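You operate a simulated robot arm through the tools that you are given. There is no shell and no other tool.

You run a simulated two-armed robot. Do the job below in one go: nothing can be reset, and whatever is moved stays where it is left.

TASK
Wind the poster onto the green slim tube.
Fine: lay it in the winder and shut the yellow clamp; afterwards open the clamp and put the roll back on the rack.

It is judged by the outcome, as a careful person would: the job done as asked, and still so three seconds after it is handed in. It fails if anything else is knocked over, pushed out of place, dropped, spilled or broken.

THE ROBOT
Two 6-joint arms with two-finger parallel grippers on one trunk that stands fixed in place. Base frame: the origin is at the foot of the trunk, x ahead of it, y to its left, z up; the work surface is at about z = 0.84. Units: m, degrees, N and s.
The left shoulder is at [0.05, 0.17, 1.275], the right one opposite. Each reaches about 1.092 m from its shoulder. Payload 1.57 kg a hand.
The tool frame of a hand sits at the grasp point between the pads (the TCP): z along the fingers, y along the line on which they close. The tips reach 0.03 m beyond it. The gripper opens to 0.08 m. The fingers are 0.017 m wide and 0.012 m thick; the gripper's body (0.04 by 0.082 m) begins 0.08 m behind the TCP.
Orientation is told as [roll, pitch, yaw] about the base's x, y, z axes, in that order, counted from this pose: with the fingers straight down and closing along the base's y, the tool's x points along the base's -x, its y along +y and its z along -z.

THE INTERFACE
- The arms move only by the tool nudge_tool. It takes "left_series", "right_series" or both (then of equal length, played together; a hand with none holds still); each is a list of rows, each a list of 3 entries, a list of its own where there are three numbers: the shift along the tool's x, y, z in cm, then the turn, a rotation vector about the tool's x, y, z in degrees, then the closure, from 0 (fully open) to 1 (shut). In form: [[[dx, dy, dz], [wx, wy, wz], claw], ...]. A call has 1 to 20 rows; each row shifts and turns the commanded pose from where the row before left it, along the tool's axes as they then stand. Each row takes 0.2 s and may step no farther than 0.05 m and 8.6 degrees from the row before; otherwise, or with a gripper value out of range, the whole call is refused. A pose out of reach is approached as far as the arm can. The call stops where the force on the tool passes 90 N (or 10 N more than at its start, if that is more) or the arm is blocked; 0.2 s more then pass. The fingers move at their own pace (about 0.045 m/s each) and stop on an object; they squeeze with about 38 N. The grip force told is the motor's: it shows also when the fingers shut on nothing. Time passes only in rows, and 0.2 s behind the last, so rows that do not move let the fingers close. The reply holds the time, the measured pose of the TCP, the force on the tool along the base axes, the opening and the grip force, in the units named above and with some noise, with the torque about the TCP (base axes, N m) and any sound that the robot's microphone picked up.
- Cameras (640 x 400 px; columns grow to the right, rows downward): "scene" is now at [0.0202, -0.0366, 1.8328]; the picture's right is [-0.52, -0.85, 0.00], its down [-0.71, 0.44, -0.55] and it looks along [0.47, -0.29, -0.83] (base axes); focal length 320 px, centre (320, 200). "left" rides on the left gripper at [0.072, 0.007, -0.122] in its tool frame; the picture's right is [-0.09, 1.00, 0.00], its down [-0.84, -0.08, -0.54] and it looks along [-0.54, -0.05, 0.84] (tool axes); focal length 238 px, centre (320, 200). "right" rides on the right gripper at [0.072, -0.007, -0.122] in its tool frame; the picture's right is [0.09, 1.00, 0.00], its down [-0.84, 0.08, -0.54] and it looks along [-0.54, 0.05, 0.84] (tool axes); focal length 238 px, centre (320, 200). There is no depth. A picture from a camera that has moved, and an enlarged one, comes with that camera's place and axes in the base frame and with its lens.
- capture(camera): a new picture of that camera. It takes no simulated time.
- lift_body(by): slides the trunk up (or, below 0, down) by that many m; the arms and the scene camera ride with it, the base frame stays. It gives what a move gives, with no picture.
- head_to(pan, tilt): turns the head with the scene camera to pan (to the left, within 86 degrees either way) and tilt (down, from -29 to 69), counted from straight ahead of the robot. It gives what a move gives.
- inspect(camera, box): a new picture of the part [left, top, right, bottom] of that camera's present view, enlarged. It takes no simulated time.
- finish_job(): hands the job in; it is judged then, once.

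Places have to be worked out from the pictures, the camera data and where the tool is seen. Open the grippers and draw the arms clear of the work before you hand the job in, unless the task says otherwise.

The tools are called after "Emit:" as name(argument=value, ...) on one line, values as JSON. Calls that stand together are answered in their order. nudge_tool: Moves the arms, as the interface text tells. Its arguments: {"type":"object","properties":{"left_series":{"type":"array","items":{"type":"array"}},"right_series":{"type":"array","items":{"type":"array"}}},"required":[]} The other tools are called the same way: lift_body (by) slides the trunk up or down; head_to (pan, tilt) turns the head that bears the scene camera; capture (camera) takes a picture; inspect (camera, box) takes an enlarged picture of a part of a camera's view; finish_job () hands the job in.

At the start:

```text
clock: 0.0
left_ee_pos: [0.429, 0.0588, 1.1659]
left_tcp_rot: [5.3, 3.5, -18.3]
left_force: [0.3, -0.1, 1.0]
left_ft_torque: [0.0, 0.02, 0.02]
left_gripper_width: 0.0801
left_gripper_force: 0.1
right_ee_pos: [0.4918, -0.4838, 1.1645]
right_tcp_rot: [0.0, -0.1, 0.1]
right_force: [0.6, -0.5, -0.5]
right_ft_torque: [-0.01, 0.02, -0.01]
right_gripper_width: 0.0798
right_gripper_force: 0.1
trunk travel left (down, up): [-0.89, 0.08]
head pan, tilt: [-31.6, 56.4]
```

scene: 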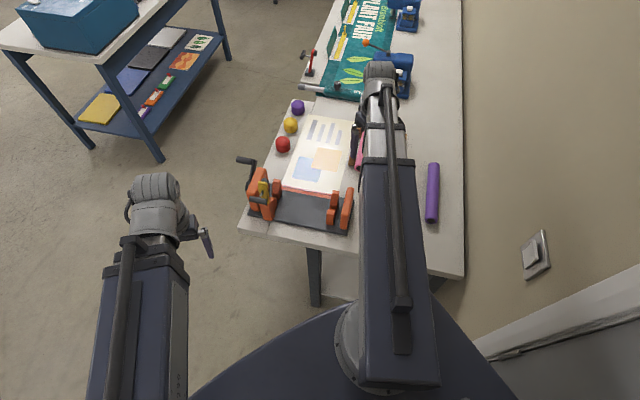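
right: 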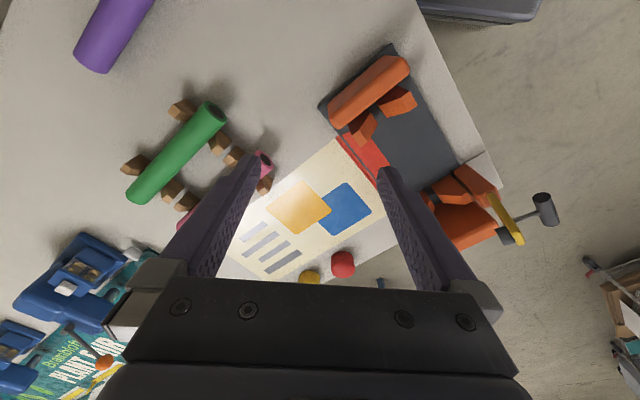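
left: 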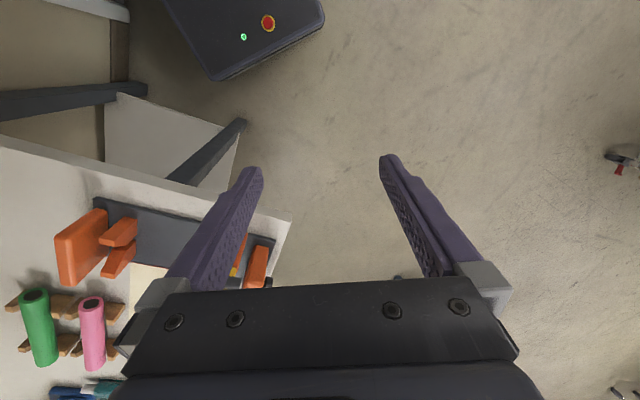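

I see an orange winder with a crank and yellow clamp, a poster in front of it, and green and pink tubes on racks. I'll look closer from several views before moving.

Emit:
inspect(camera="scene", box=[220, 80, 460, 250])

Emit:
inspect(camera="right", box=[60, 0, 600, 300])

Emit:
inspect(camera="left", box=[0, 130, 320, 400])

```text
2.35 times, centred on (340, 165) of scene
camera zoom: at [0.0202, -0.0366, 1.8328], right [-0.52, -0.85, 0.0], down [-0.71, 0.44, -0.55], along [0.47, -0.29, -0.83], focal length 753 px, centre (273, 282)
```

zoom: 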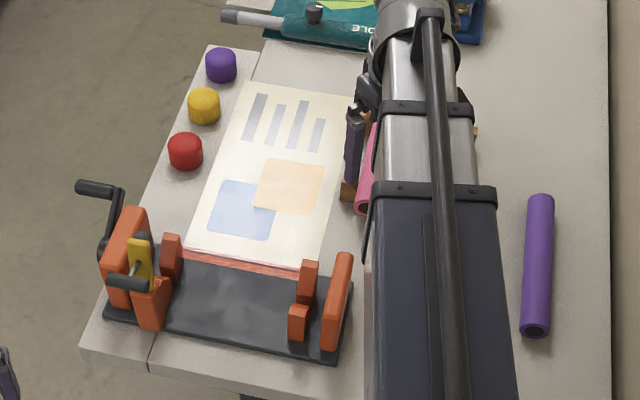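

```text
1.19 times, centred on (330, 150) of right
camera zoom: at [0.4191, -0.4897, 1.287], right [-0.09, 1.0, 0.0], down [0.84, 0.08, 0.54], along [0.54, 0.05, -0.84], focal length 282 px, centre (308, 259)
```

zoom: 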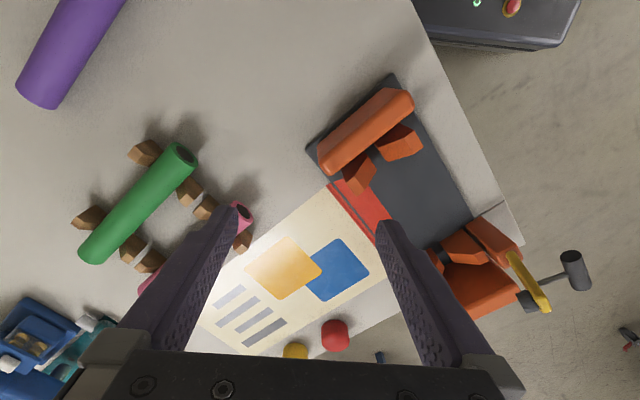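

```text
1.48 times, centred on (160, 265) of left
camera zoom: at [0.3665, 0.0752, 1.2921], right [0.4, 0.91, 0.09], down [0.78, -0.39, 0.48], along [0.47, -0.13, -0.87], focal length 353 px, centre (557, 104)
```

zoom: 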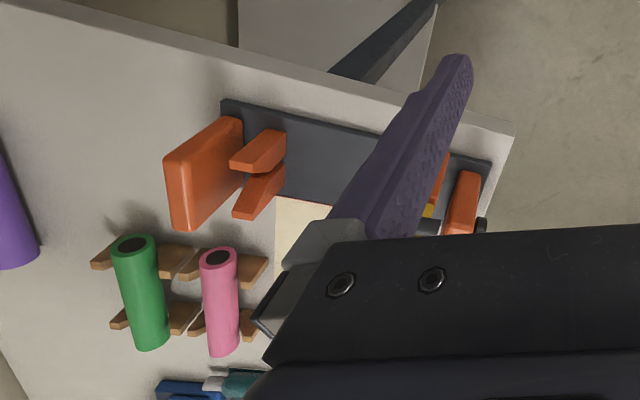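

The winder lies at about 45° on the table with its crank end near (0.68, -0.13), and the green tube is near (0.61, -0.74). I'll bring the left hand's camera around to view the crank and clamp end along the winder's front.

Emit:
nudge_tool(left_series=[[[-3.7, -1.6, 0], [0, 0, 0], 0], [[-3.7, -1.6, 0], [0, 0, 0], 0], [[-3.7, -1.6, 0], [0, 0, 0], 0], [[0, 0, 0], [0, 0, 7.5], 0], [[0, 0, 0], [0, 0, 7.5], 0], [[0, 0, 0], [0, 0, 7.5], 0]])

```text
clock: 1.4
left_ee_pos: [0.5195, -0.0219, 1.1654]
left_tcp_rot: [3.6, 5.1, -40.8]
left_force: [0.3, -0.2, -0.1]
left_ft_torque: [0.01, 0.01, 0.0]
left_gripper_width: 0.0799
left_gripper_force: 0.0
left hand out of reach, approached as far as the arm can: row 2, 3
right_ee_pos: [0.4908, -0.4818, 1.1651]
right_tcp_rot: [0.0, 0.0, 0.0]
right_force: [-0.6, -0.3, -0.7]
right_ft_torque: [0.02, 0.0, 0.01]
right_gripper_width: 0.0798
right_gripper_force: 0.1
trunk travel left (down, up): [-0.89, 0.08]
head pan, tilt: [-31.6, 56.4]
```

The left hand is at the intended spot; I'll take its picture and a scene picture.

Emit:
capture(camera="left")

Emit:
inspect(camera="scene", box=[230, 140, 370, 240])

```text
taken
camera left: at [0.4726, 0.0163, 1.2941], right [0.72, 0.69, 0.05], down [0.59, -0.66, 0.46], along [0.35, -0.3, -0.89], focal length 238 px, centre (320, 200)
```

left: 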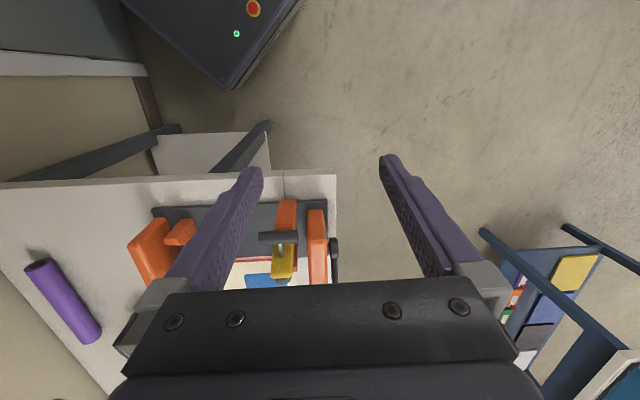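

```text
4.00 times, centred on (300, 190) of scene
camera zoom: at [0.02, -0.0364, 1.8328], right [-0.52, -0.85, 0.0], down [-0.71, 0.44, -0.55], along [0.47, -0.29, -0.83], focal length 1280 px, centre (400, 240)
```

zoom: 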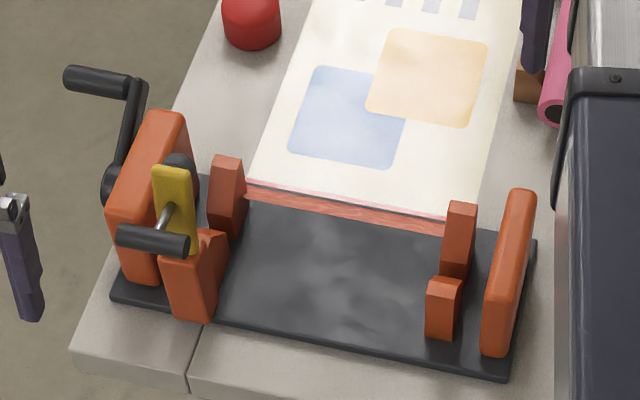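

The scene zoom shows the V-supports, the tall uprights, the crank on the outside, and the yellow clamp standing with a T-handle. I'll zoom the left view for triangulation.

Emit:
inspect(camera="left", box=[110, 160, 350, 310])

Emit:
inspect(camera="right", box=[300, 30, 580, 260])

```text
2.67 times, centred on (230, 235) of left
camera zoom: at [0.4726, 0.0163, 1.2941], right [0.72, 0.69, 0.05], down [0.59, -0.66, 0.46], along [0.35, -0.3, -0.89], focal length 636 px, centre (560, 107)
```

zoom: 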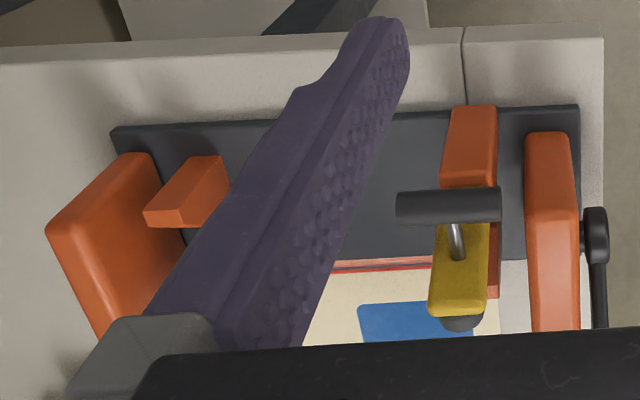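

```text
1.74 times, centred on (440, 145) of right
camera zoom: at [0.4189, -0.4895, 1.2871], right [-0.09, 1.0, 0.0], down [0.84, 0.08, 0.54], along [0.54, 0.05, -0.84], focal length 414 px, centre (111, 296)
```

zoom: 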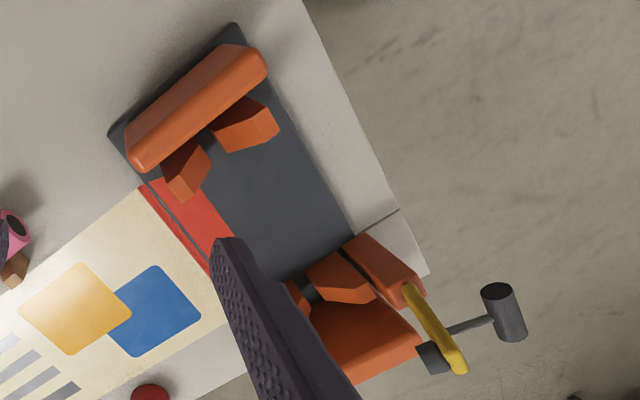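

The yellow clamp is open (pad facing the tube slot, T-handle toward the robot near (0.57,-0.15,1.03)), hinged at the near left post. I'll turn the right wrist to look along the winder axis for better geometry.

Emit:
nudge_tool(right_series=[[[0, 0, 0], [0, 0, -8], 0], [[0, 0, 0], [0, 0, -8], 0], [[0, 0, 0], [0, 0, -8], 0], [[0, 0, 0], [0, 0, -8], 0], [[0, 0, 0], [0, 0, -8], 0], [[0, 0, 0], [0, 0, -8], 0]])

Emit:
capture(camera="right")

Emit:
capture(camera="scene")

```text
clock: 2.8
left_ee_pos: [0.5198, -0.022, 1.1659]
left_tcp_rot: [3.6, 5.2, -40.7]
left_force: [0.0, 0.2, -0.5]
left_ft_torque: [-0.01, 0.02, 0.05]
left_gripper_width: 0.0801
left_gripper_force: 0.1
right_ee_pos: [0.4914, -0.4826, 1.1651]
right_tcp_rot: [0.0, 0.0, 48.2]
right_force: [0.8, 0.7, 0.1]
right_ft_torque: [0.01, 0.0, 0.01]
right_gripper_width: 0.0801
right_gripper_force: 0.1
trunk travel left (down, up): [-0.89, 0.08]
head pan, tilt: [-31.6, 56.4]
```

```text
taken
camera right: at [0.4476, -0.5407, 1.287], right [-0.8, 0.6, 0.0], down [0.5, 0.68, 0.54], along [0.32, 0.44, -0.84], focal length 238 px, centre (320, 200)
```

right: 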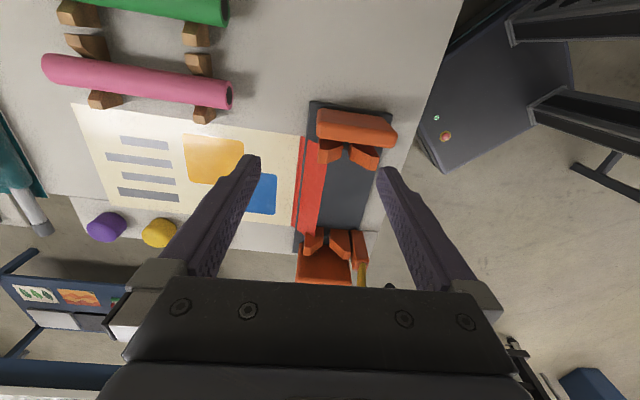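

```text
taken
camera scene: at [0.0202, -0.0365, 1.8328], right [-0.52, -0.85, 0.0], down [-0.71, 0.44, -0.55], along [0.47, -0.29, -0.83], focal length 320 px, centre (320, 200)
```

scene: 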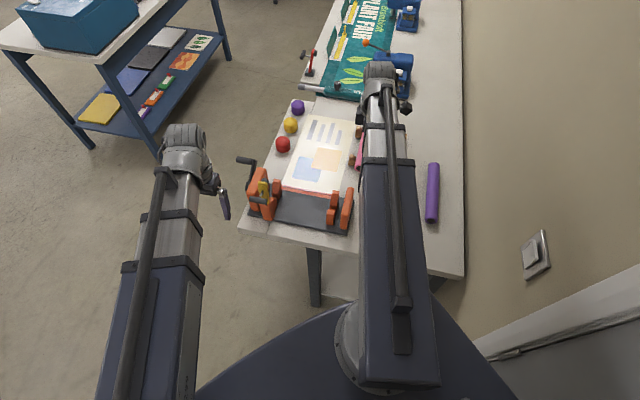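

Now a clear look along the winder axis. I'll zoom on the winder and the rack region.

Emit:
inspect(camera="right", box=[250, 90, 430, 290])

Emit:
inspect(camera="right", box=[0, 0, 260, 160])

```text
2.00 times, centred on (340, 190) of right
camera zoom: at [0.4476, -0.5407, 1.287], right [-0.8, 0.6, 0.0], down [0.5, 0.68, 0.54], along [0.32, 0.44, -0.84], focal length 477 px, centre (280, 220)
```

zoom: 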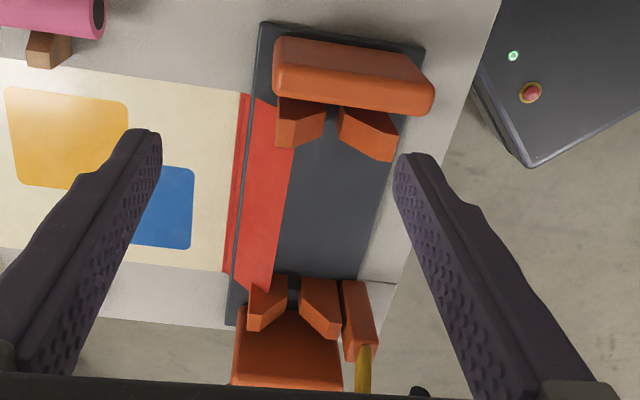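

```text
2.46 times, centred on (130, 80) of right
camera zoom: at [0.4476, -0.5407, 1.287], right [-0.8, 0.6, 0.0], down [0.5, 0.68, 0.54], along [0.32, 0.44, -0.84], focal length 587 px, centre (788, 495)
```

zoom: 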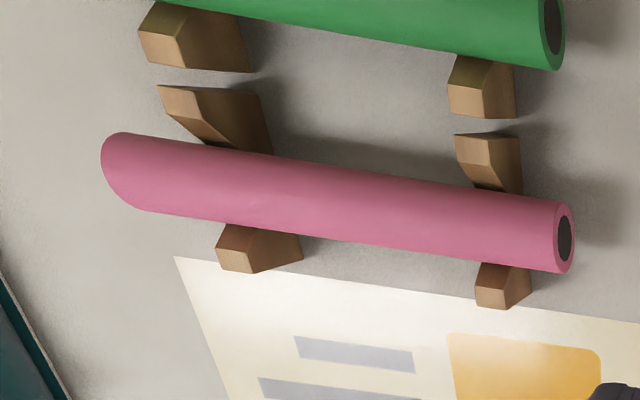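

The winder axis is at about 45° (axis a=(0.71,0.71)), with V supports centred near (0.51,-0.39) and (0.66,-0.24). Next I'll rotate the right hand to yaw -45 and move it above the green tube to measure it.

Emit:
nudge_tool(right_series=[[[0, 0, 0], [0, 0, 7.8], 0], [[0, 0, 0], [0, 0, 7.8], 0], [[0, 0, 0], [0, 0, 7.8], 0], [[0, 0, 0], [0, 0, 7.8], 0], [[0, 0, 0], [0, 0, 7.8], 0], [[0, 0, 0], [0, 0, 7.8], 0], [[0, 0, 0], [0, 0, 7.8], 0], [[0, 0, 0], [0, 0, 7.8], 0], [[0, 0, 0], [0, 0, 7.8], 0], [[0, 0, 0], [0, 0, 7.8], 0], [[0, 0, 0], [0, 0, 7.8], 0], [[0, 0, 0], [0, 0, 7.2], 0], [[-4.5, -1.6, 0], [0, 0, 0], 0], [[-4.5, -1.6, 0], [0, 0, 0], 0], [[-4.5, -1.6, 0], [0, 0, 0], 0], [[-4.5, -1.6, 0], [0, 0, 0], 0], [[-4.5, -1.6, 0], [0, 0, 0], 0], [[-4.5, -1.6, 0], [0, 0, 0], 0]])

Emit:
capture(camera="right")

Emit:
capture(camera="scene")

```text
clock: 6.6
left_ee_pos: [0.5204, -0.0242, 1.1665]
left_tcp_rot: [3.6, 5.2, -40.8]
left_force: [0.6, -0.7, -1.2]
left_ft_torque: [-0.02, 0.01, 0.0]
left_gripper_width: 0.08
left_gripper_force: 0.1
right_ee_pos: [0.6148, -0.743, 1.1645]
right_tcp_rot: [0.0, 0.1, -45.1]
right_force: [-0.4, -0.3, 0.6]
right_ft_torque: [-0.01, -0.03, 0.01]
right_gripper_width: 0.08
right_gripper_force: 0.0
trunk travel left (down, up): [-0.89, 0.08]
head pan, tilt: [-31.6, 56.4]
```

```text
taken
camera right: at [0.5598, -0.6972, 1.2862], right [0.64, 0.77, 0.0], down [0.65, -0.54, 0.54], along [0.42, -0.35, -0.84], focal length 238 px, centre (320, 200)
```

right: 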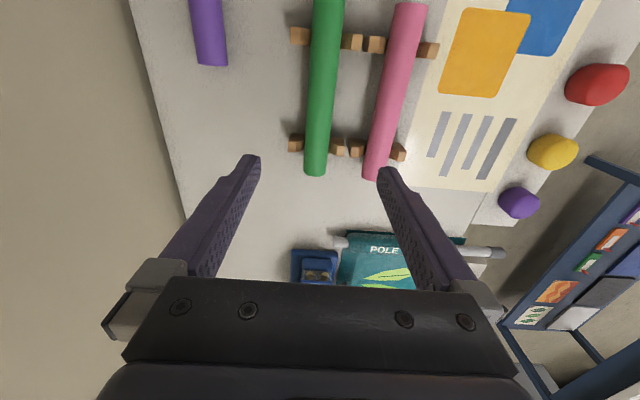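

```text
taken
camera scene: at [0.0209, -0.038, 1.8327], right [-0.52, -0.85, 0.0], down [-0.71, 0.44, -0.55], along [0.47, -0.29, -0.83], focal length 320 px, centre (320, 200)
```

scene: 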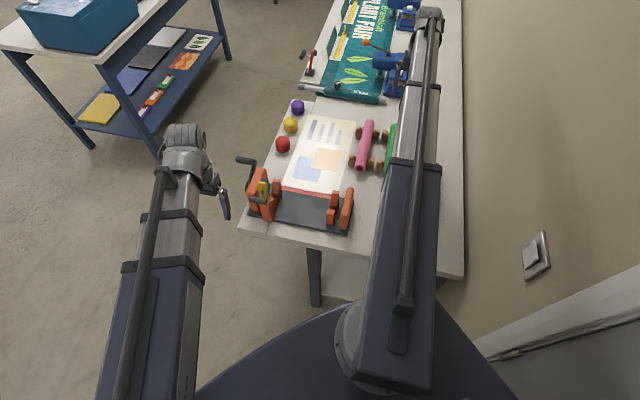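

The green tube lies along f on the rack, about 4.4 cm thick, nearly under the hand. Zoom to measure its edges before descending.

Emit:
inspect(camera="right", box=[240, 0, 460, 190])

Emit:
inspect(camera="scene", box=[230, 110, 370, 240])

```text
2.11 times, centred on (350, 95) of right
camera zoom: at [0.5598, -0.6972, 1.2862], right [0.64, 0.77, 0.0], down [0.65, -0.54, 0.54], along [0.42, -0.35, -0.84], focal length 502 px, centre (257, 421)
```

zoom: 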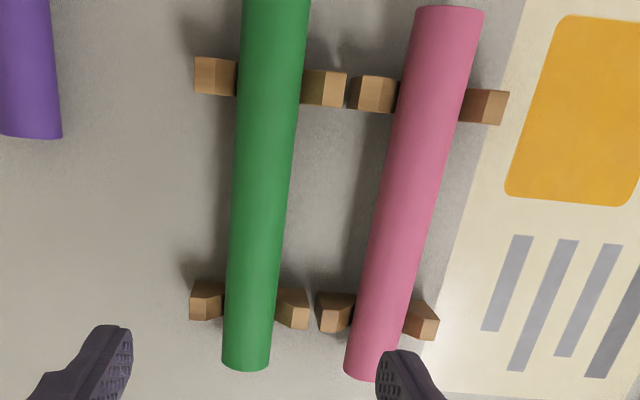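

```text
3.08 times, centred on (300, 175) of scene
camera zoom: at [0.0209, -0.038, 1.8327], right [-0.52, -0.85, 0.0], down [-0.71, 0.44, -0.55], along [0.47, -0.29, -0.83], focal length 985 px, centre (382, 277)
```

zoom: 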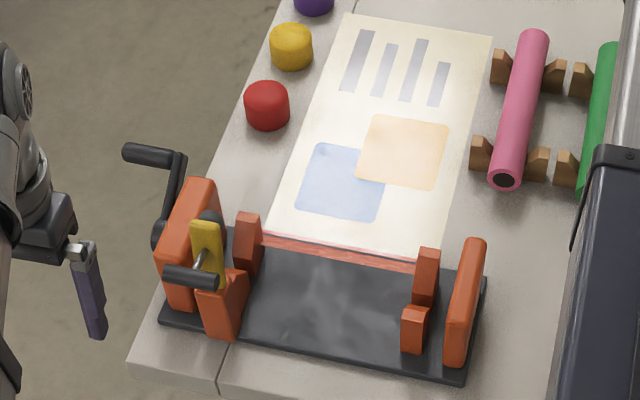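

The tube's axis is a=-0.089, middle about (0.614,-0.739), height about 0.885. I'll descend partway with a 1.5 mm correction and check.

Emit:
nudge_tool(right_series=[[[0, 0.15, 4.3], [0, 0, 0], 0], [[0.2, 0, 4.3], [0, 0, 0], 0], [[0, 0, 4.3], [0, 0, 0], 0], [[0, 0, 4.3], [0, 0, 0], 0], [[0, 0, 4.0], [0, 0, 0], 0]])

Emit:
capture(camera="right")

```text
clock: 7.8
left_ee_pos: [0.5193, -0.0212, 1.1653]
left_tcp_rot: [3.6, 5.2, -40.8]
left_force: [-0.2, 0.1, 0.5]
left_ft_torque: [0.03, -0.01, -0.02]
left_gripper_width: 0.0801
left_gripper_force: 0.0
right_ee_pos: [0.6159, -0.7421, 1.1643]
right_tcp_rot: [0.1, 0.0, -45.0]
right_force: [-0.2, 0.4, 0.2]
right_ft_torque: [0.02, -0.01, -0.01]
right_gripper_width: 0.0801
right_gripper_force: 0.1
right hand out of reach, approached as far as the arm can: row 1, 2, 3, 4, 5
trunk travel left (down, up): [-0.89, 0.08]
head pan, tilt: [-31.6, 56.4]
```

```text
taken
camera right: at [0.559, -0.6952, 1.287], right [0.64, 0.77, 0.0], down [0.65, -0.54, 0.54], along [0.42, -0.35, -0.84], focal length 238 px, centre (320, 200)
```

right: 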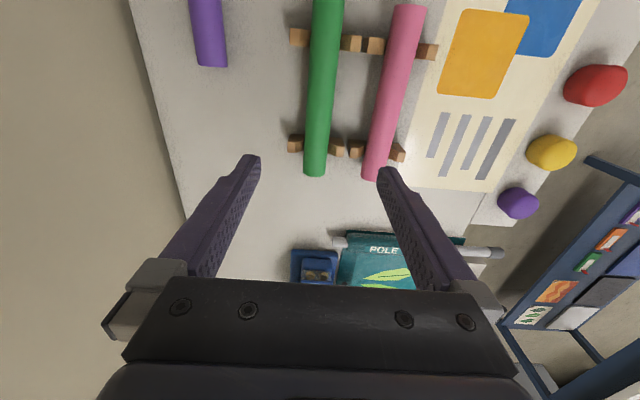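

The arm can't go lower from this shoulder height with the hand vertical, so I'll lower the trunk instead, in steps. First the left hand goes up a bit to stay clear as it rides down.

Emit:
nudge_tool(left_series=[[[2, 0, -3], [0, 0, 0], 0], [[2, 0, -3], [0, 0, 0], 0], [[2, 0, -3], [0, 0, 0], 0], [[0, 0, -3], [0, 0, 0], 0]])

Emit:
lift_body(by=-0.12)

Emit:
capture(camera="scene")

Emit:
capture(camera="right")

```text
clock: 8.8
left_ee_pos: [0.4781, 0.0032, 1.1651]
left_tcp_rot: [3.6, 5.1, -40.8]
left_force: [-0.4, -0.3, 0.3]
left_ft_torque: [0.0, 0.03, -0.02]
left_gripper_width: 0.0798
left_gripper_force: 0.1
left hand out of reach, approached as far as the arm can: row 1, 2, 3, 4
right_ee_pos: [0.6147, -0.7418, 1.1644]
right_tcp_rot: [0.0, 0.0, -44.9]
right_force: [0.0, 0.0, -0.9]
right_ft_torque: [-0.02, 0.03, 0.0]
right_gripper_width: 0.08
right_gripper_force: 0.1
trunk travel left (down, up): [-0.89, 0.08]
head pan, tilt: [-31.6, 56.4]
```

```text
clock: 10.3
left_ee_pos: [0.48, 0.0038, 1.0461]
left_tcp_rot: [3.6, 5.1, -40.9]
left_force: [0.1, -0.3, -0.6]
left_ft_torque: [0.02, 0.04, -0.02]
left_gripper_width: 0.0801
left_gripper_force: 0.1
right_ee_pos: [0.6136, -0.7414, 1.0439]
right_tcp_rot: [0.0, 0.0, -45.0]
right_force: [-0.1, 0.0, -0.5]
right_ft_torque: [-0.01, -0.02, -0.02]
right_gripper_width: 0.08
right_gripper_force: 0.2
trunk travel left (down, up): [-0.77, 0.2]
head pan, tilt: [-31.6, 56.4]
```

```text
taken
camera scene: at [0.0201, -0.0365, 1.7129], right [-0.52, -0.85, 0.0], down [-0.71, 0.44, -0.55], along [0.47, -0.29, -0.83], focal length 320 px, centre (320, 200)
```

scene: 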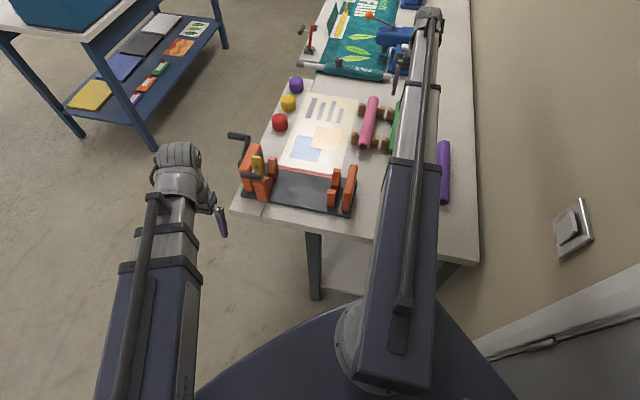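

```text
taken
camera right: at [0.5589, -0.6952, 1.1671], right [0.64, 0.77, 0.0], down [0.65, -0.54, 0.54], along [0.42, -0.35, -0.84], focal length 238 px, centre (320, 200)
```

right: 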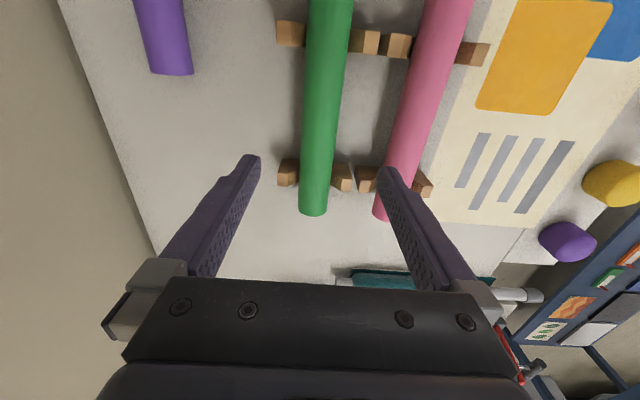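

Lowering works and the tube remains centred. I'll test whether the right hand can move down itself now.

Emit:
nudge_tool(right_series=[[[0, 0, 1.5], [0, 0, 0], 0], [[0, 0, 1.5], [0, 0, 0], 0]])

```text
clock: 10.9
left_ee_pos: [0.4775, 0.0027, 1.0459]
left_tcp_rot: [3.7, 5.2, -40.8]
left_force: [0.4, 0.0, 0.4]
left_ft_torque: [0.02, 0.0, 0.04]
left_gripper_width: 0.0799
left_gripper_force: 0.1
right_ee_pos: [0.6132, -0.7419, 1.0435]
right_tcp_rot: [-0.1, -0.1, -45.1]
right_force: [-0.7, -1.0, -0.6]
right_ft_torque: [-0.02, 0.01, -0.02]
right_gripper_width: 0.0803
right_gripper_force: 0.1
right hand out of reach, approached as far as the arm can: row 1, 2
trunk travel left (down, up): [-0.77, 0.2]
head pan, tilt: [-31.6, 56.4]
```

The downward command is refused by reach; I'll test small motions the other way on both hands to learn the limit.

Emit:
nudge_tool(right_series=[[[0, 0, -1.5], [0, 0, 0], 0], [[0, 0, -1.5], [0, 0, 0], 0]], left_series=[[[0, 0, 1.5], [0, 0, 0], 0], [[0, 0, 1.5], [0, 0, 0], 0]])

```text
clock: 11.5
left_ee_pos: [0.4782, 0.0037, 1.0447]
left_tcp_rot: [3.6, 5.1, -40.8]
left_force: [-0.4, 0.3, 0.4]
left_ft_torque: [-0.02, 0.0, 0.02]
left_gripper_width: 0.0802
left_gripper_force: 0.0
left hand out of reach, approached as far as the arm can: row 1, 2
right_ee_pos: [0.6137, -0.742, 1.0436]
right_tcp_rot: [0.0, 0.1, -45.0]
right_force: [0.4, 0.7, -0.2]
right_ft_torque: [0.02, 0.0, 0.01]
right_gripper_width: 0.08
right_gripper_force: 0.0
right hand out of reach, approached as far as the arm can: row 1, 2
trunk travel left (down, up): [-0.77, 0.2]
head pan, tilt: [-31.6, 56.4]
```

To separate a drifting command from a true limit, I'll command the left hand down by a larger amount in free space.

Emit:
nudge_tool(left_series=[[[0, 0, 4.5], [0, 0, 0], 0], [[0, 0, 4.5], [0, 0, 0], 0], [[0, 0, 4.5], [0, 0, 0], 0], [[0, 0, 0], [0, 0, 0], 0]])

```text
clock: 12.5
left_ee_pos: [0.4762, 0.0106, 1.0463]
left_tcp_rot: [3.6, 5.2, -40.8]
left_force: [0.9, -0.1, -0.7]
left_ft_torque: [0.0, 0.02, -0.02]
left_gripper_width: 0.0799
left_gripper_force: 0.0
left hand out of reach, approached as far as the arm can: row 1, 2, 3
right_ee_pos: [0.6151, -0.7411, 1.0444]
right_tcp_rot: [0.0, 0.1, -45.0]
right_force: [0.3, -0.2, 0.3]
right_ft_torque: [-0.02, 0.01, -0.02]
right_gripper_width: 0.0801
right_gripper_force: 0.1
trunk travel left (down, up): [-0.77, 0.2]
head pan, tilt: [-31.6, 56.4]
```

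Findings so far suggest the arm moves only in a horizontal plane (SCARA-like), with height coming from the trunk or from hand tilt. I'll test tilting the left hand in free space.

Emit:
nudge_tool(left_series=[[[0, 0, 0], [8, 0, 0], 0], [[0, 0, 0], [8, 0, 0], 0], [[0, 0, 0], [8, 0, 0], 0]])

```text
clock: 13.3
left_ee_pos: [0.4747, 0.0121, 1.0597]
left_tcp_rot: [-20.5, 5.3, -40.9]
left_force: [-1.4, -0.8, -0.3]
left_ft_torque: [0.0, -0.03, 0.0]
left_gripper_width: 0.0799
left_gripper_force: 0.2
left hand out of reach, approached as far as the arm can: row 2, 3
right_ee_pos: [0.6147, -0.7418, 1.0446]
right_tcp_rot: [0.0, 0.0, -44.9]
right_force: [0.0, -0.9, 0.0]
right_ft_torque: [-0.01, 0.02, -0.02]
right_gripper_width: 0.08
right_gripper_force: 0.1
trunk travel left (down, up): [-0.77, 0.2]
head pan, tilt: [-31.6, 56.4]
```

So height follows from tilt: z = wrist − 0.224·cos(tilt), and xy plus orientation are honoured. I'll straighten the left hand and lower the trunk so that the right fingers straddle the tube at about z=0.90 first.

Emit:
nudge_tool(left_series=[[[0, 0, 0], [-8, 0, 0], 0], [[0, 0, 0], [-8, 0, 0], 0], [[0, 0, 0], [-8, 0, 0], 0]])

Emit:
lift_body(by=-0.1)

Emit:
capture(camera="right")

Emit:
capture(camera="scene")

```text
clock: 14.1
left_ee_pos: [0.4736, 0.013, 1.046]
left_tcp_rot: [3.7, 5.1, -40.9]
left_force: [-0.3, 0.4, -0.1]
left_ft_torque: [-0.03, 0.03, -0.02]
left_gripper_width: 0.0801
left_gripper_force: 0.1
left hand out of reach, approached as far as the arm can: row 1, 2
right_ee_pos: [0.6134, -0.7428, 1.0462]
right_tcp_rot: [0.0, 0.0, -44.9]
right_force: [-1.0, 0.0, -0.1]
right_ft_torque: [0.02, 0.01, -0.02]
right_gripper_width: 0.0802
right_gripper_force: 0.1
trunk travel left (down, up): [-0.77, 0.2]
head pan, tilt: [-31.6, 56.4]
```

```text
clock: 15.4
left_ee_pos: [0.4731, 0.0126, 0.9449]
left_tcp_rot: [3.6, 5.2, -40.8]
left_force: [1.1, -0.3, -0.7]
left_ft_torque: [-0.01, 0.03, -0.01]
left_gripper_width: 0.0798
left_gripper_force: 0.1
right_ee_pos: [0.6144, -0.7421, 0.9456]
right_tcp_rot: [0.0, 0.0, -45.0]
right_force: [-0.5, -0.3, 0.0]
right_ft_torque: [0.02, -0.03, 0.0]
right_gripper_width: 0.08
right_gripper_force: 0.0
trunk travel left (down, up): [-0.67, 0.3]
head pan, tilt: [-31.6, 56.4]
```

```text
taken
camera right: at [0.559, -0.6952, 1.0671], right [0.64, 0.77, 0.0], down [0.65, -0.54, 0.54], along [0.42, -0.35, -0.84], focal length 238 px, centre (320, 200)
```

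right: 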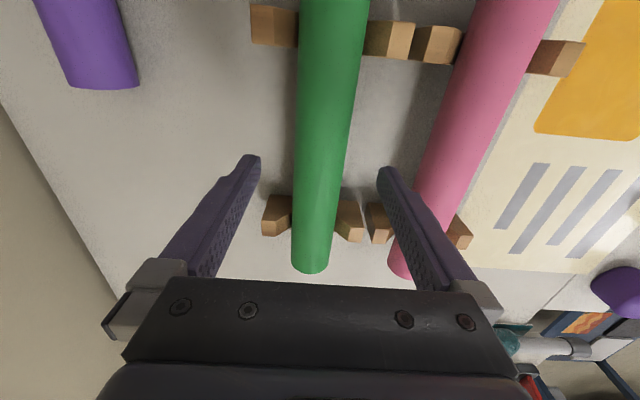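

```text
taken
camera scene: at [0.0201, -0.0365, 1.6128], right [-0.52, -0.85, 0.0], down [-0.71, 0.44, -0.55], along [0.47, -0.29, -0.83], focal length 320 px, centre (320, 200)
```

scene: 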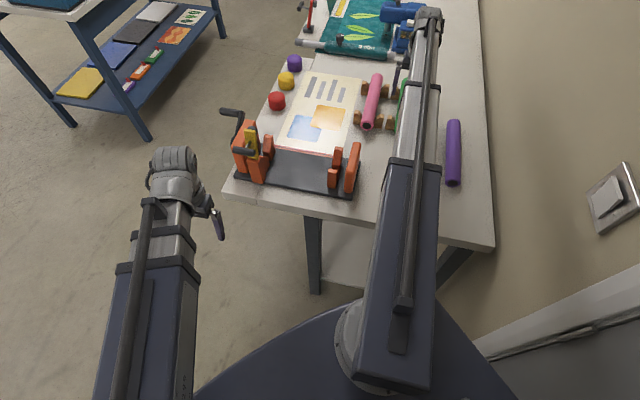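

The fingers straddle the green tube well, clear of the pink one. Lowering the last 5.8 cm.

Emit:
lift_body(by=-0.058)

Emit:
capture(camera="right")

```text
clock: 16.4
left_ee_pos: [0.4718, 0.0132, 0.8871]
left_tcp_rot: [3.5, 5.2, -40.8]
left_force: [0.0, -0.7, 0.0]
left_ft_torque: [0.03, 0.0, 0.03]
left_gripper_width: 0.0799
left_gripper_force: 0.0
right_ee_pos: [0.6153, -0.7426, 0.8874]
right_tcp_rot: [0.0, 0.0, -44.9]
right_force: [0.0, 0.2, -0.5]
right_ft_torque: [0.03, 0.0, 0.02]
right_gripper_width: 0.0801
right_gripper_force: 0.1
trunk travel left (down, up): [-0.612, 0.358]
head pan, tilt: [-31.6, 56.4]
```

```text
taken
camera right: at [0.5589, -0.6952, 1.0091], right [0.64, 0.77, 0.0], down [0.65, -0.54, 0.54], along [0.42, -0.35, -0.84], focal length 238 px, centre (320, 200)
```

right: 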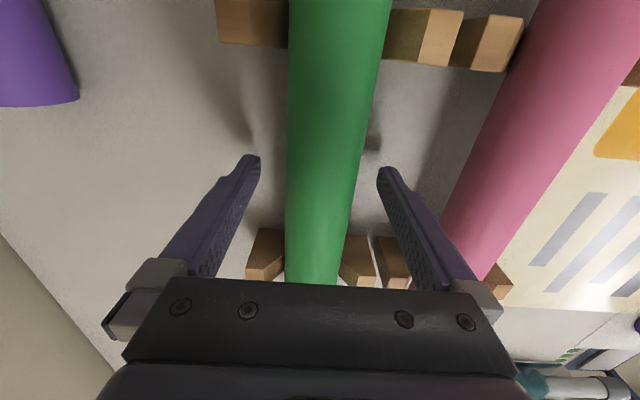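

The tube is centred between the fingers. Closing the gripper.

Emit:
nudge_tool(right_series=[[[0, 0, 0], [0, 0, 0], 1], [[0, 0, 0], [0, 0, 0], 1], [[0, 0, 0], [0, 0, 0], 1], [[0, 0, 0], [0, 0, 0], 1], [[0, 0, 0], [0, 0, 0], 1]])

Emit:
lift_body(by=0.03)

Emit:
capture(camera="right")

```text
clock: 17.6
left_ee_pos: [0.474, 0.0135, 0.889]
left_tcp_rot: [3.5, 5.2, -40.8]
left_force: [0.2, -1.0, -0.2]
left_ft_torque: [0.03, 0.0, -0.02]
left_gripper_width: 0.0799
left_gripper_force: 0.1
right_ee_pos: [0.6142, -0.7431, 0.8861]
right_tcp_rot: [0.0, 0.0, -44.9]
right_force: [1.4, -0.1, 1.6]
right_ft_torque: [0.07, 0.07, 0.0]
right_gripper_width: 0.0426
right_gripper_force: 37.9
trunk travel left (down, up): [-0.612, 0.358]
head pan, tilt: [-31.6, 56.4]
```

```text
clock: 18.4
left_ee_pos: [0.4744, 0.0115, 0.9184]
left_tcp_rot: [3.6, 5.2, -40.8]
left_force: [0.0, -0.9, -0.2]
left_ft_torque: [-0.02, -0.02, 0.01]
left_gripper_width: 0.0797
left_gripper_force: 0.0
right_ee_pos: [0.6142, -0.7429, 0.9162]
right_tcp_rot: [0.0, -0.1, -45.0]
right_force: [0.1, 0.6, -1.9]
right_ft_torque: [0.01, 0.02, 0.04]
right_gripper_width: 0.0423
right_gripper_force: 37.7
trunk travel left (down, up): [-0.642, 0.328]
head pan, tilt: [-31.6, 56.4]
```

```text
taken
camera right: at [0.5591, -0.6954, 1.0388], right [0.64, 0.77, 0.0], down [0.65, -0.54, 0.54], along [0.42, -0.35, -0.84], focal length 238 px, centre (320, 200)
```

right: 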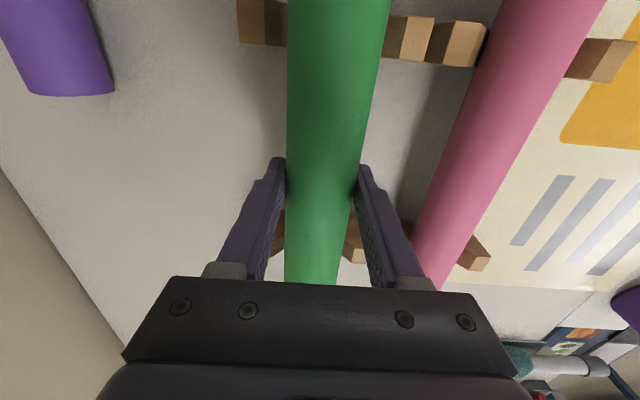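

The tube is held (42 mm) and lifted. I'll raise the trunk 0.2 m, turn the tube 90° to the winder axis and carry it above the winder.

Emit:
lift_body(by=0.2)

Emit:
nudge_tool(right_series=[[[0, 0, 0], [0, 0, -8.2], 1], [[0, 0, 0], [0, 0, -8.2], 1], [[0, 0, 0], [0, 0, -8.2], 1], [[0, 0, 0], [0, 0, -8.2], 1], [[0, 0, 0], [0, 0, -8.2], 1], [[0, 0, 0], [0, 0, -8.2], 1], [[0, 0, 0], [0, 0, -8.2], 1], [[0, 0, 0], [0, 0, -8.2], 1], [[0, 0, 0], [0, 0, -8.2], 1], [[0, 0, 0], [0, 0, -8.2], 1], [[0, 0, 0], [0, 0, -8.0], 1]])

Emit:
nudge_tool(right_series=[[[-3.17, 3.64, 0], [0, 0, 0], 1], [[-3.17, 3.64, 0], [0, 0, 0], 1], [[-3.17, 3.64, 0], [0, 0, 0], 1], [[-3.17, 3.64, 0], [0, 0, 0], 1], [[-3.17, 3.64, 0], [0, 0, 0], 1], [[-3.17, 3.64, 0], [0, 0, 0], 1], [[-3.17, 3.64, 0], [0, 0, 0], 1], [[-3.17, 3.64, 0], [0, 0, 0], 1], [[-3.17, 3.64, 0], [0, 0, 0], 1]])

Emit:
capture(camera="right")

Emit:
capture(camera="scene")

```text
clock: 20.5
left_ee_pos: [0.474, 0.0127, 1.1182]
left_tcp_rot: [3.6, 5.3, -40.8]
left_force: [0.2, -0.5, 0.3]
left_ft_torque: [0.01, -0.02, -0.02]
left_gripper_width: 0.0802
left_gripper_force: 0.2
right_ee_pos: [0.6145, -0.7419, 1.1168]
right_tcp_rot: [0.0, 0.0, -45.0]
right_force: [-0.3, 0.4, -0.9]
right_ft_torque: [-0.01, 0.0, -0.01]
right_gripper_width: 0.0424
right_gripper_force: 38.2
trunk travel left (down, up): [-0.842, 0.128]
head pan, tilt: [-31.6, 56.4]
```

```text
clock: 22.9
left_ee_pos: [0.4737, 0.0132, 1.1191]
left_tcp_rot: [3.7, 5.3, -40.8]
left_force: [-0.3, -0.1, 0.3]
left_ft_torque: [-0.02, 0.0, 0.01]
left_gripper_width: 0.0798
left_gripper_force: 0.1
right_ee_pos: [0.6144, -0.741, 1.1167]
right_tcp_rot: [0.0, 0.0, 45.3]
right_force: [0.8, 0.2, -0.7]
right_ft_torque: [0.02, -0.01, -0.03]
right_gripper_width: 0.0423
right_gripper_force: 37.4
trunk travel left (down, up): [-0.842, 0.128]
head pan, tilt: [-31.6, 56.4]
```

```text
clock: 24.9
left_ee_pos: [0.4737, 0.0125, 1.1181]
left_tcp_rot: [3.5, 5.2, -40.7]
left_force: [0.7, 0.6, 0.0]
left_ft_torque: [-0.01, -0.02, -0.01]
left_gripper_width: 0.0798
left_gripper_force: 0.1
right_ee_pos: [0.5857, -0.3074, 1.1169]
right_tcp_rot: [0.0, 0.1, 44.9]
right_force: [0.5, 0.8, -1.2]
right_ft_torque: [0.0, 0.01, 0.02]
right_gripper_width: 0.0424
right_gripper_force: 38.2
trunk travel left (down, up): [-0.842, 0.128]
head pan, tilt: [-31.6, 56.4]
```

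```text
taken
camera right: at [0.5394, -0.3614, 1.2393], right [-0.77, 0.64, 0.0], down [0.54, 0.65, 0.54], along [0.35, 0.42, -0.84], focal length 238 px, centre (320, 200)
```

right: 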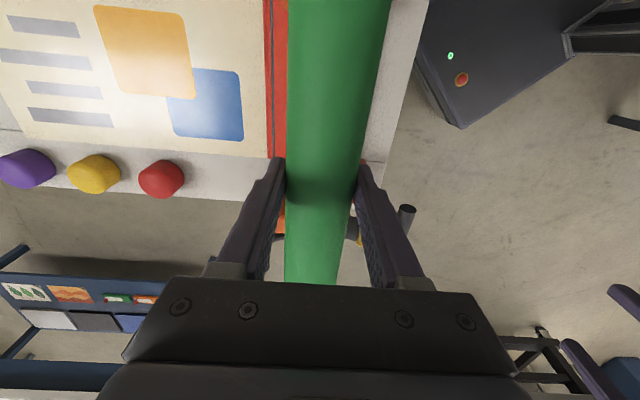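

```text
taken
camera scene: at [0.0202, -0.0355, 1.7848], right [-0.52, -0.85, 0.0], down [-0.71, 0.44, -0.55], along [0.47, -0.29, -0.83], focal length 320 px, centre (320, 200)
```

scene: 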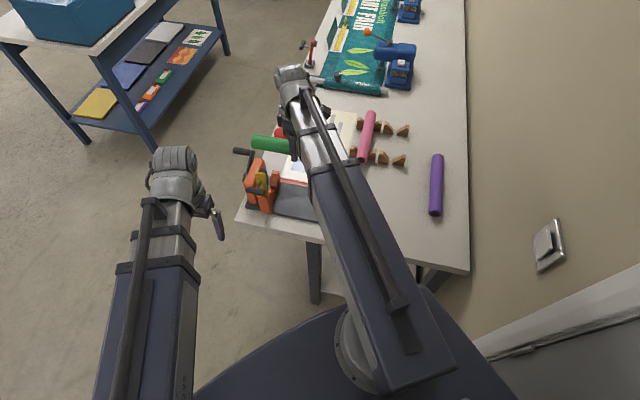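

The right arm hides the winder here. I'll back the tube away to the earlier spot and bring the left camera in front of the winder to triangulate the V supports precisely.

Emit:
nudge_tool(right_series=[[[3.17, -3.64, 0], [0, 0, 0], 1], [[3.17, -3.64, 0], [0, 0, 0], 1], [[3.17, -3.64, 0], [0, 0, 0], 1], [[3.17, -3.64, 0], [0, 0, 0], 1], [[3.17, -3.64, 0], [0, 0, 0], 1], [[3.17, -3.64, 0], [0, 0, 0], 1], [[3.17, -3.64, 0], [0, 0, 0], 1], [[3.17, -3.64, 0], [0, 0, 0], 1], [[3.17, -3.64, 0], [0, 0, 0], 1]])

Emit:
nudge_tool(left_series=[[[-2, -4, 0], [0, 0, 0], 0], [[-2, -4, 0], [0, 0, 0], 0], [[-2, -4, 0], [0, 0, 0], 0], [[-2, -4, 0], [0, 0, 1], 0]])

Emit:
capture(camera="left")

Emit:
inspect(camera="scene", box=[225, 140, 305, 220])

Emit:
inspect(camera="scene", box=[295, 150, 375, 230])

```text
clock: 26.9
left_ee_pos: [0.4742, 0.0118, 1.1172]
left_tcp_rot: [3.6, 5.4, -40.8]
left_force: [-0.1, -0.1, 0.3]
left_ft_torque: [-0.01, 0.04, 0.0]
left_gripper_width: 0.0798
left_gripper_force: 0.1
right_ee_pos: [0.6171, -0.7429, 1.1161]
right_tcp_rot: [0.1, 0.1, 45.0]
right_force: [1.2, 0.3, -1.1]
right_ft_torque: [0.01, -0.03, 0.0]
right_gripper_width: 0.0423
right_gripper_force: 37.7
right hand out of reach, approached as far as the arm can: row 9
trunk travel left (down, up): [-0.842, 0.128]
head pan, tilt: [-31.6, 56.4]
```

```text
clock: 27.9
left_ee_pos: [0.4293, -0.1611, 1.1176]
left_tcp_rot: [3.6, 5.4, -41.8]
left_force: [-0.9, 0.2, 0.4]
left_ft_torque: [0.0, 0.02, -0.01]
left_gripper_width: 0.08
left_gripper_force: 0.0
left hand out of reach, approached as far as the arm can: row 1, 2, 3, 4
right_ee_pos: [0.6164, -0.7413, 1.1158]
right_tcp_rot: [0.0, 0.1, 45.0]
right_force: [0.7, 0.2, 0.2]
right_ft_torque: [0.0, 0.02, 0.03]
right_gripper_width: 0.0424
right_gripper_force: 38.0
trunk travel left (down, up): [-0.842, 0.128]
head pan, tilt: [-31.6, 56.4]
```

```text
taken
camera left: at [0.3835, -0.1212, 1.2461], right [0.73, 0.68, 0.05], down [0.58, -0.67, 0.46], along [0.34, -0.3, -0.89], focal length 238 px, centre (320, 200)
```

left: 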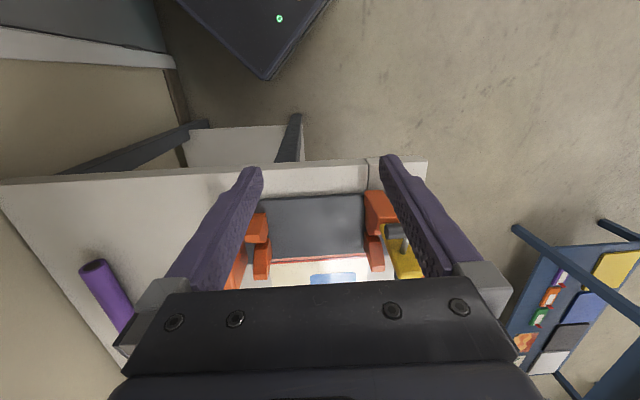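

```text
5.00 times, centred on (265, 180) of scene
camera zoom: at [0.0201, -0.0375, 1.7848], right [-0.52, -0.85, 0.0], down [-0.71, 0.44, -0.55], along [0.47, -0.29, -0.83], focal length 1600 px, centre (595, 300)
```

zoom: 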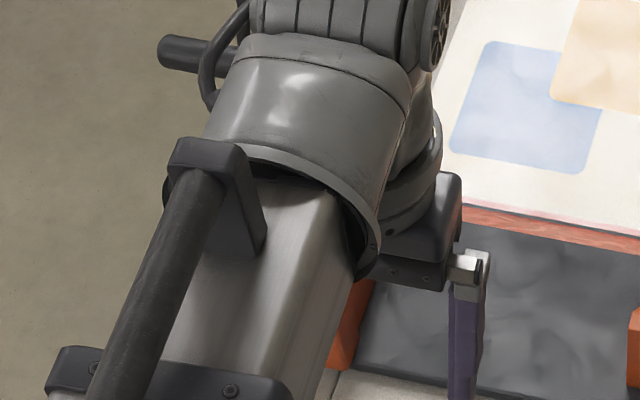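

```text
5.00 times, centred on (335, 190) of scene
camera zoom: at [0.0201, -0.0375, 1.7848], right [-0.52, -0.85, 0.0], down [-0.71, 0.44, -0.55], along [0.47, -0.29, -0.83], focal length 1600 px, centre (245, 250)
```

zoom: 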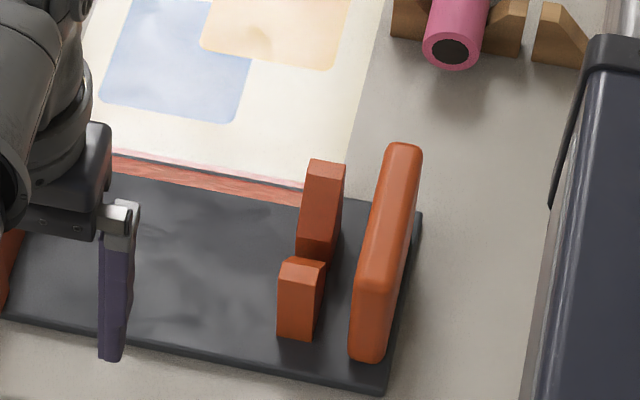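

The left camera now sees the winder's middle. Zoom on it.

Emit:
inspect(camera="left", box=[220, 150, 440, 290])

```text
2.86 times, centred on (330, 220) of left
camera zoom: at [0.3835, -0.1212, 1.2461], right [0.73, 0.68, 0.05], down [0.58, -0.67, 0.46], along [0.34, -0.3, -0.89], focal length 681 px, centre (291, 143)
```

zoom: 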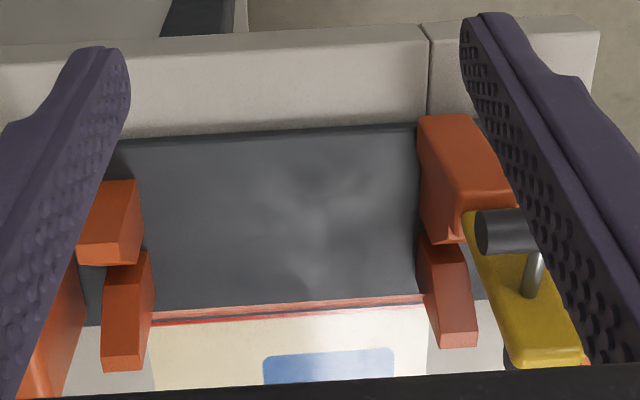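

I'll zoom tighter on the right-hand V from both cameras to triangulate corner points.

Emit:
inspect(camera="scene", box=[325, 165, 355, 220])

Emit:
inspect(camera="left", box=[225, 190, 285, 290])

Emit:
inspect(camera="left", box=[350, 180, 430, 290])

```text
7.27 times, centred on (340, 192) of scene
camera zoom: at [0.0201, -0.0375, 1.7848], right [-0.52, -0.85, 0.0], down [-0.71, 0.44, -0.55], along [0.47, -0.29, -0.83], focal length 2328 px, centre (174, 254)
```

zoom: 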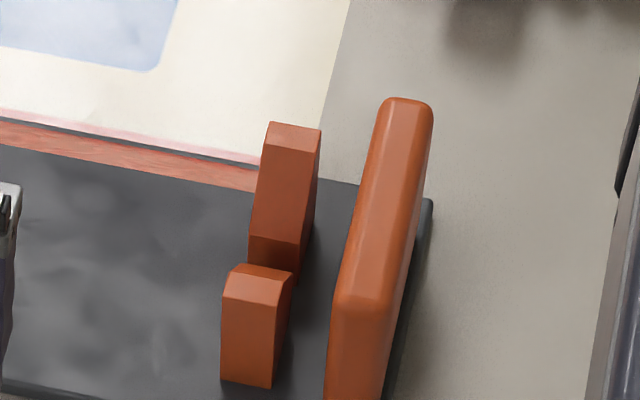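

```text
4.00 times, centred on (255, 240) of left
camera zoom: at [0.3835, -0.1212, 1.2461], right [0.73, 0.68, 0.05], down [0.58, -0.67, 0.46], along [0.34, -0.3, -0.89], focal length 953 px, centre (580, 40)
```

zoom: 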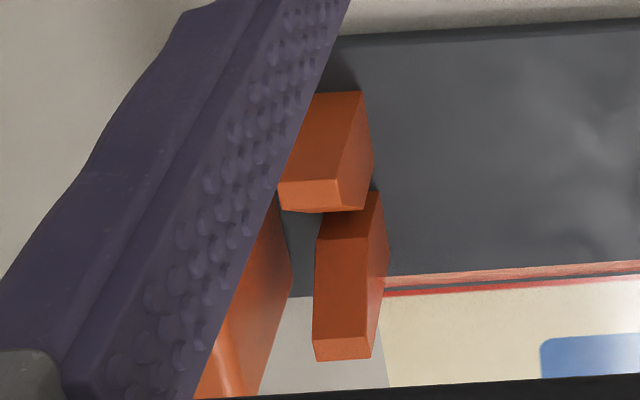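

```text
3.64 times, centred on (390, 235) of left
camera zoom: at [0.3835, -0.1212, 1.2461], right [0.73, 0.68, 0.05], down [0.58, -0.67, 0.46], along [0.34, -0.3, -0.89], focal length 867 px, centre (66, 73)
```

zoom: 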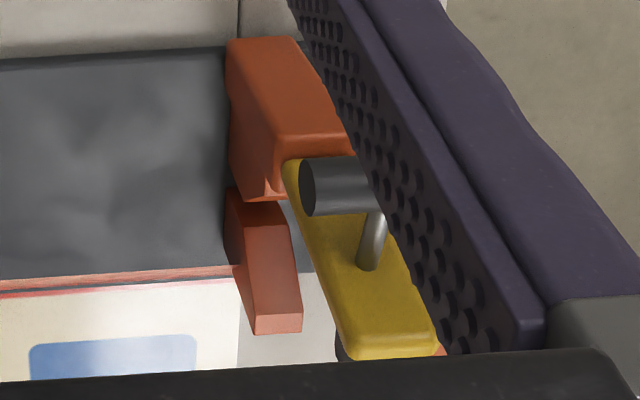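

I get a V centre line at f=(x−y)/√2≈0.636, ridge height ~0.918, so the tube axis should rest near z≈0.92; jaws are centred at a≈0.081 and ≈0.296, mid 0.189. Now I check where the tube's ends lie relative to the hand.

Emit:
capture(camera="scene")

Emit:
capture(camera="right")

```text
taken
camera scene: at [0.0201, -0.0375, 1.7848], right [-0.52, -0.85, 0.0], down [-0.71, 0.44, -0.55], along [0.47, -0.29, -0.83], focal length 320 px, centre (320, 200)
```

scene: 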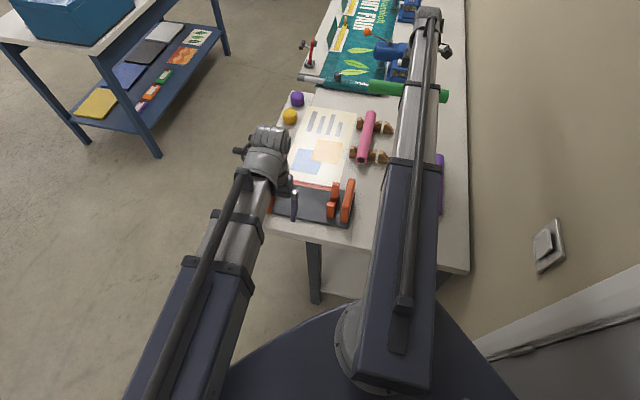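

```text
taken
camera right: at [0.5702, -0.7968, 1.2386], right [-0.77, 0.64, 0.0], down [0.54, 0.65, 0.54], along [0.35, 0.42, -0.84], focal length 238 px, centre (320, 200)
```

right: 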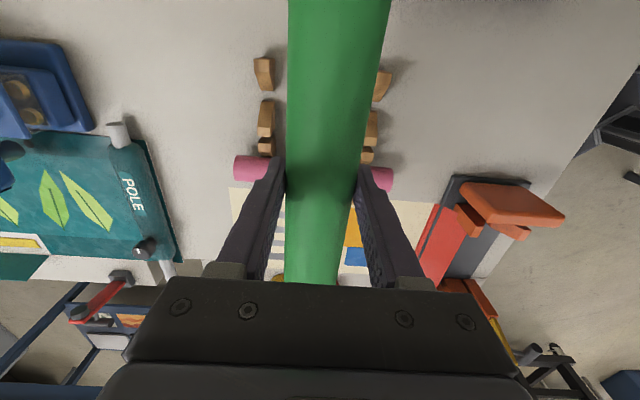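

Both tube ends are visible in the scene image; zooming to measure them.

Emit:
inspect(camera="scene", box=[350, 60, 470, 130])

```text
5.33 times, centred on (410, 95) of scene
camera zoom: at [0.0201, -0.0375, 1.7848], right [-0.52, -0.85, 0.0], down [-0.71, 0.44, -0.55], along [0.47, -0.29, -0.83], focal length 1707 px, centre (-160, 760)
```

zoom: 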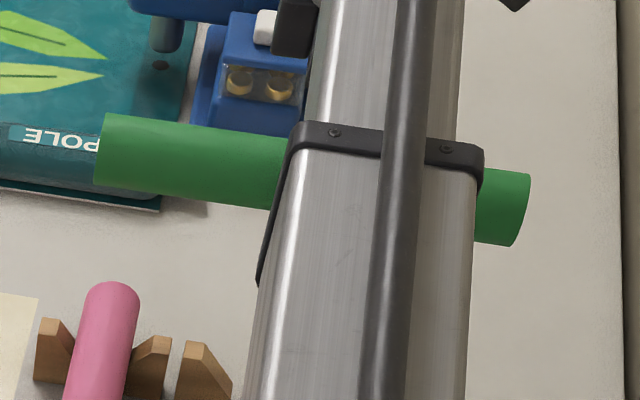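

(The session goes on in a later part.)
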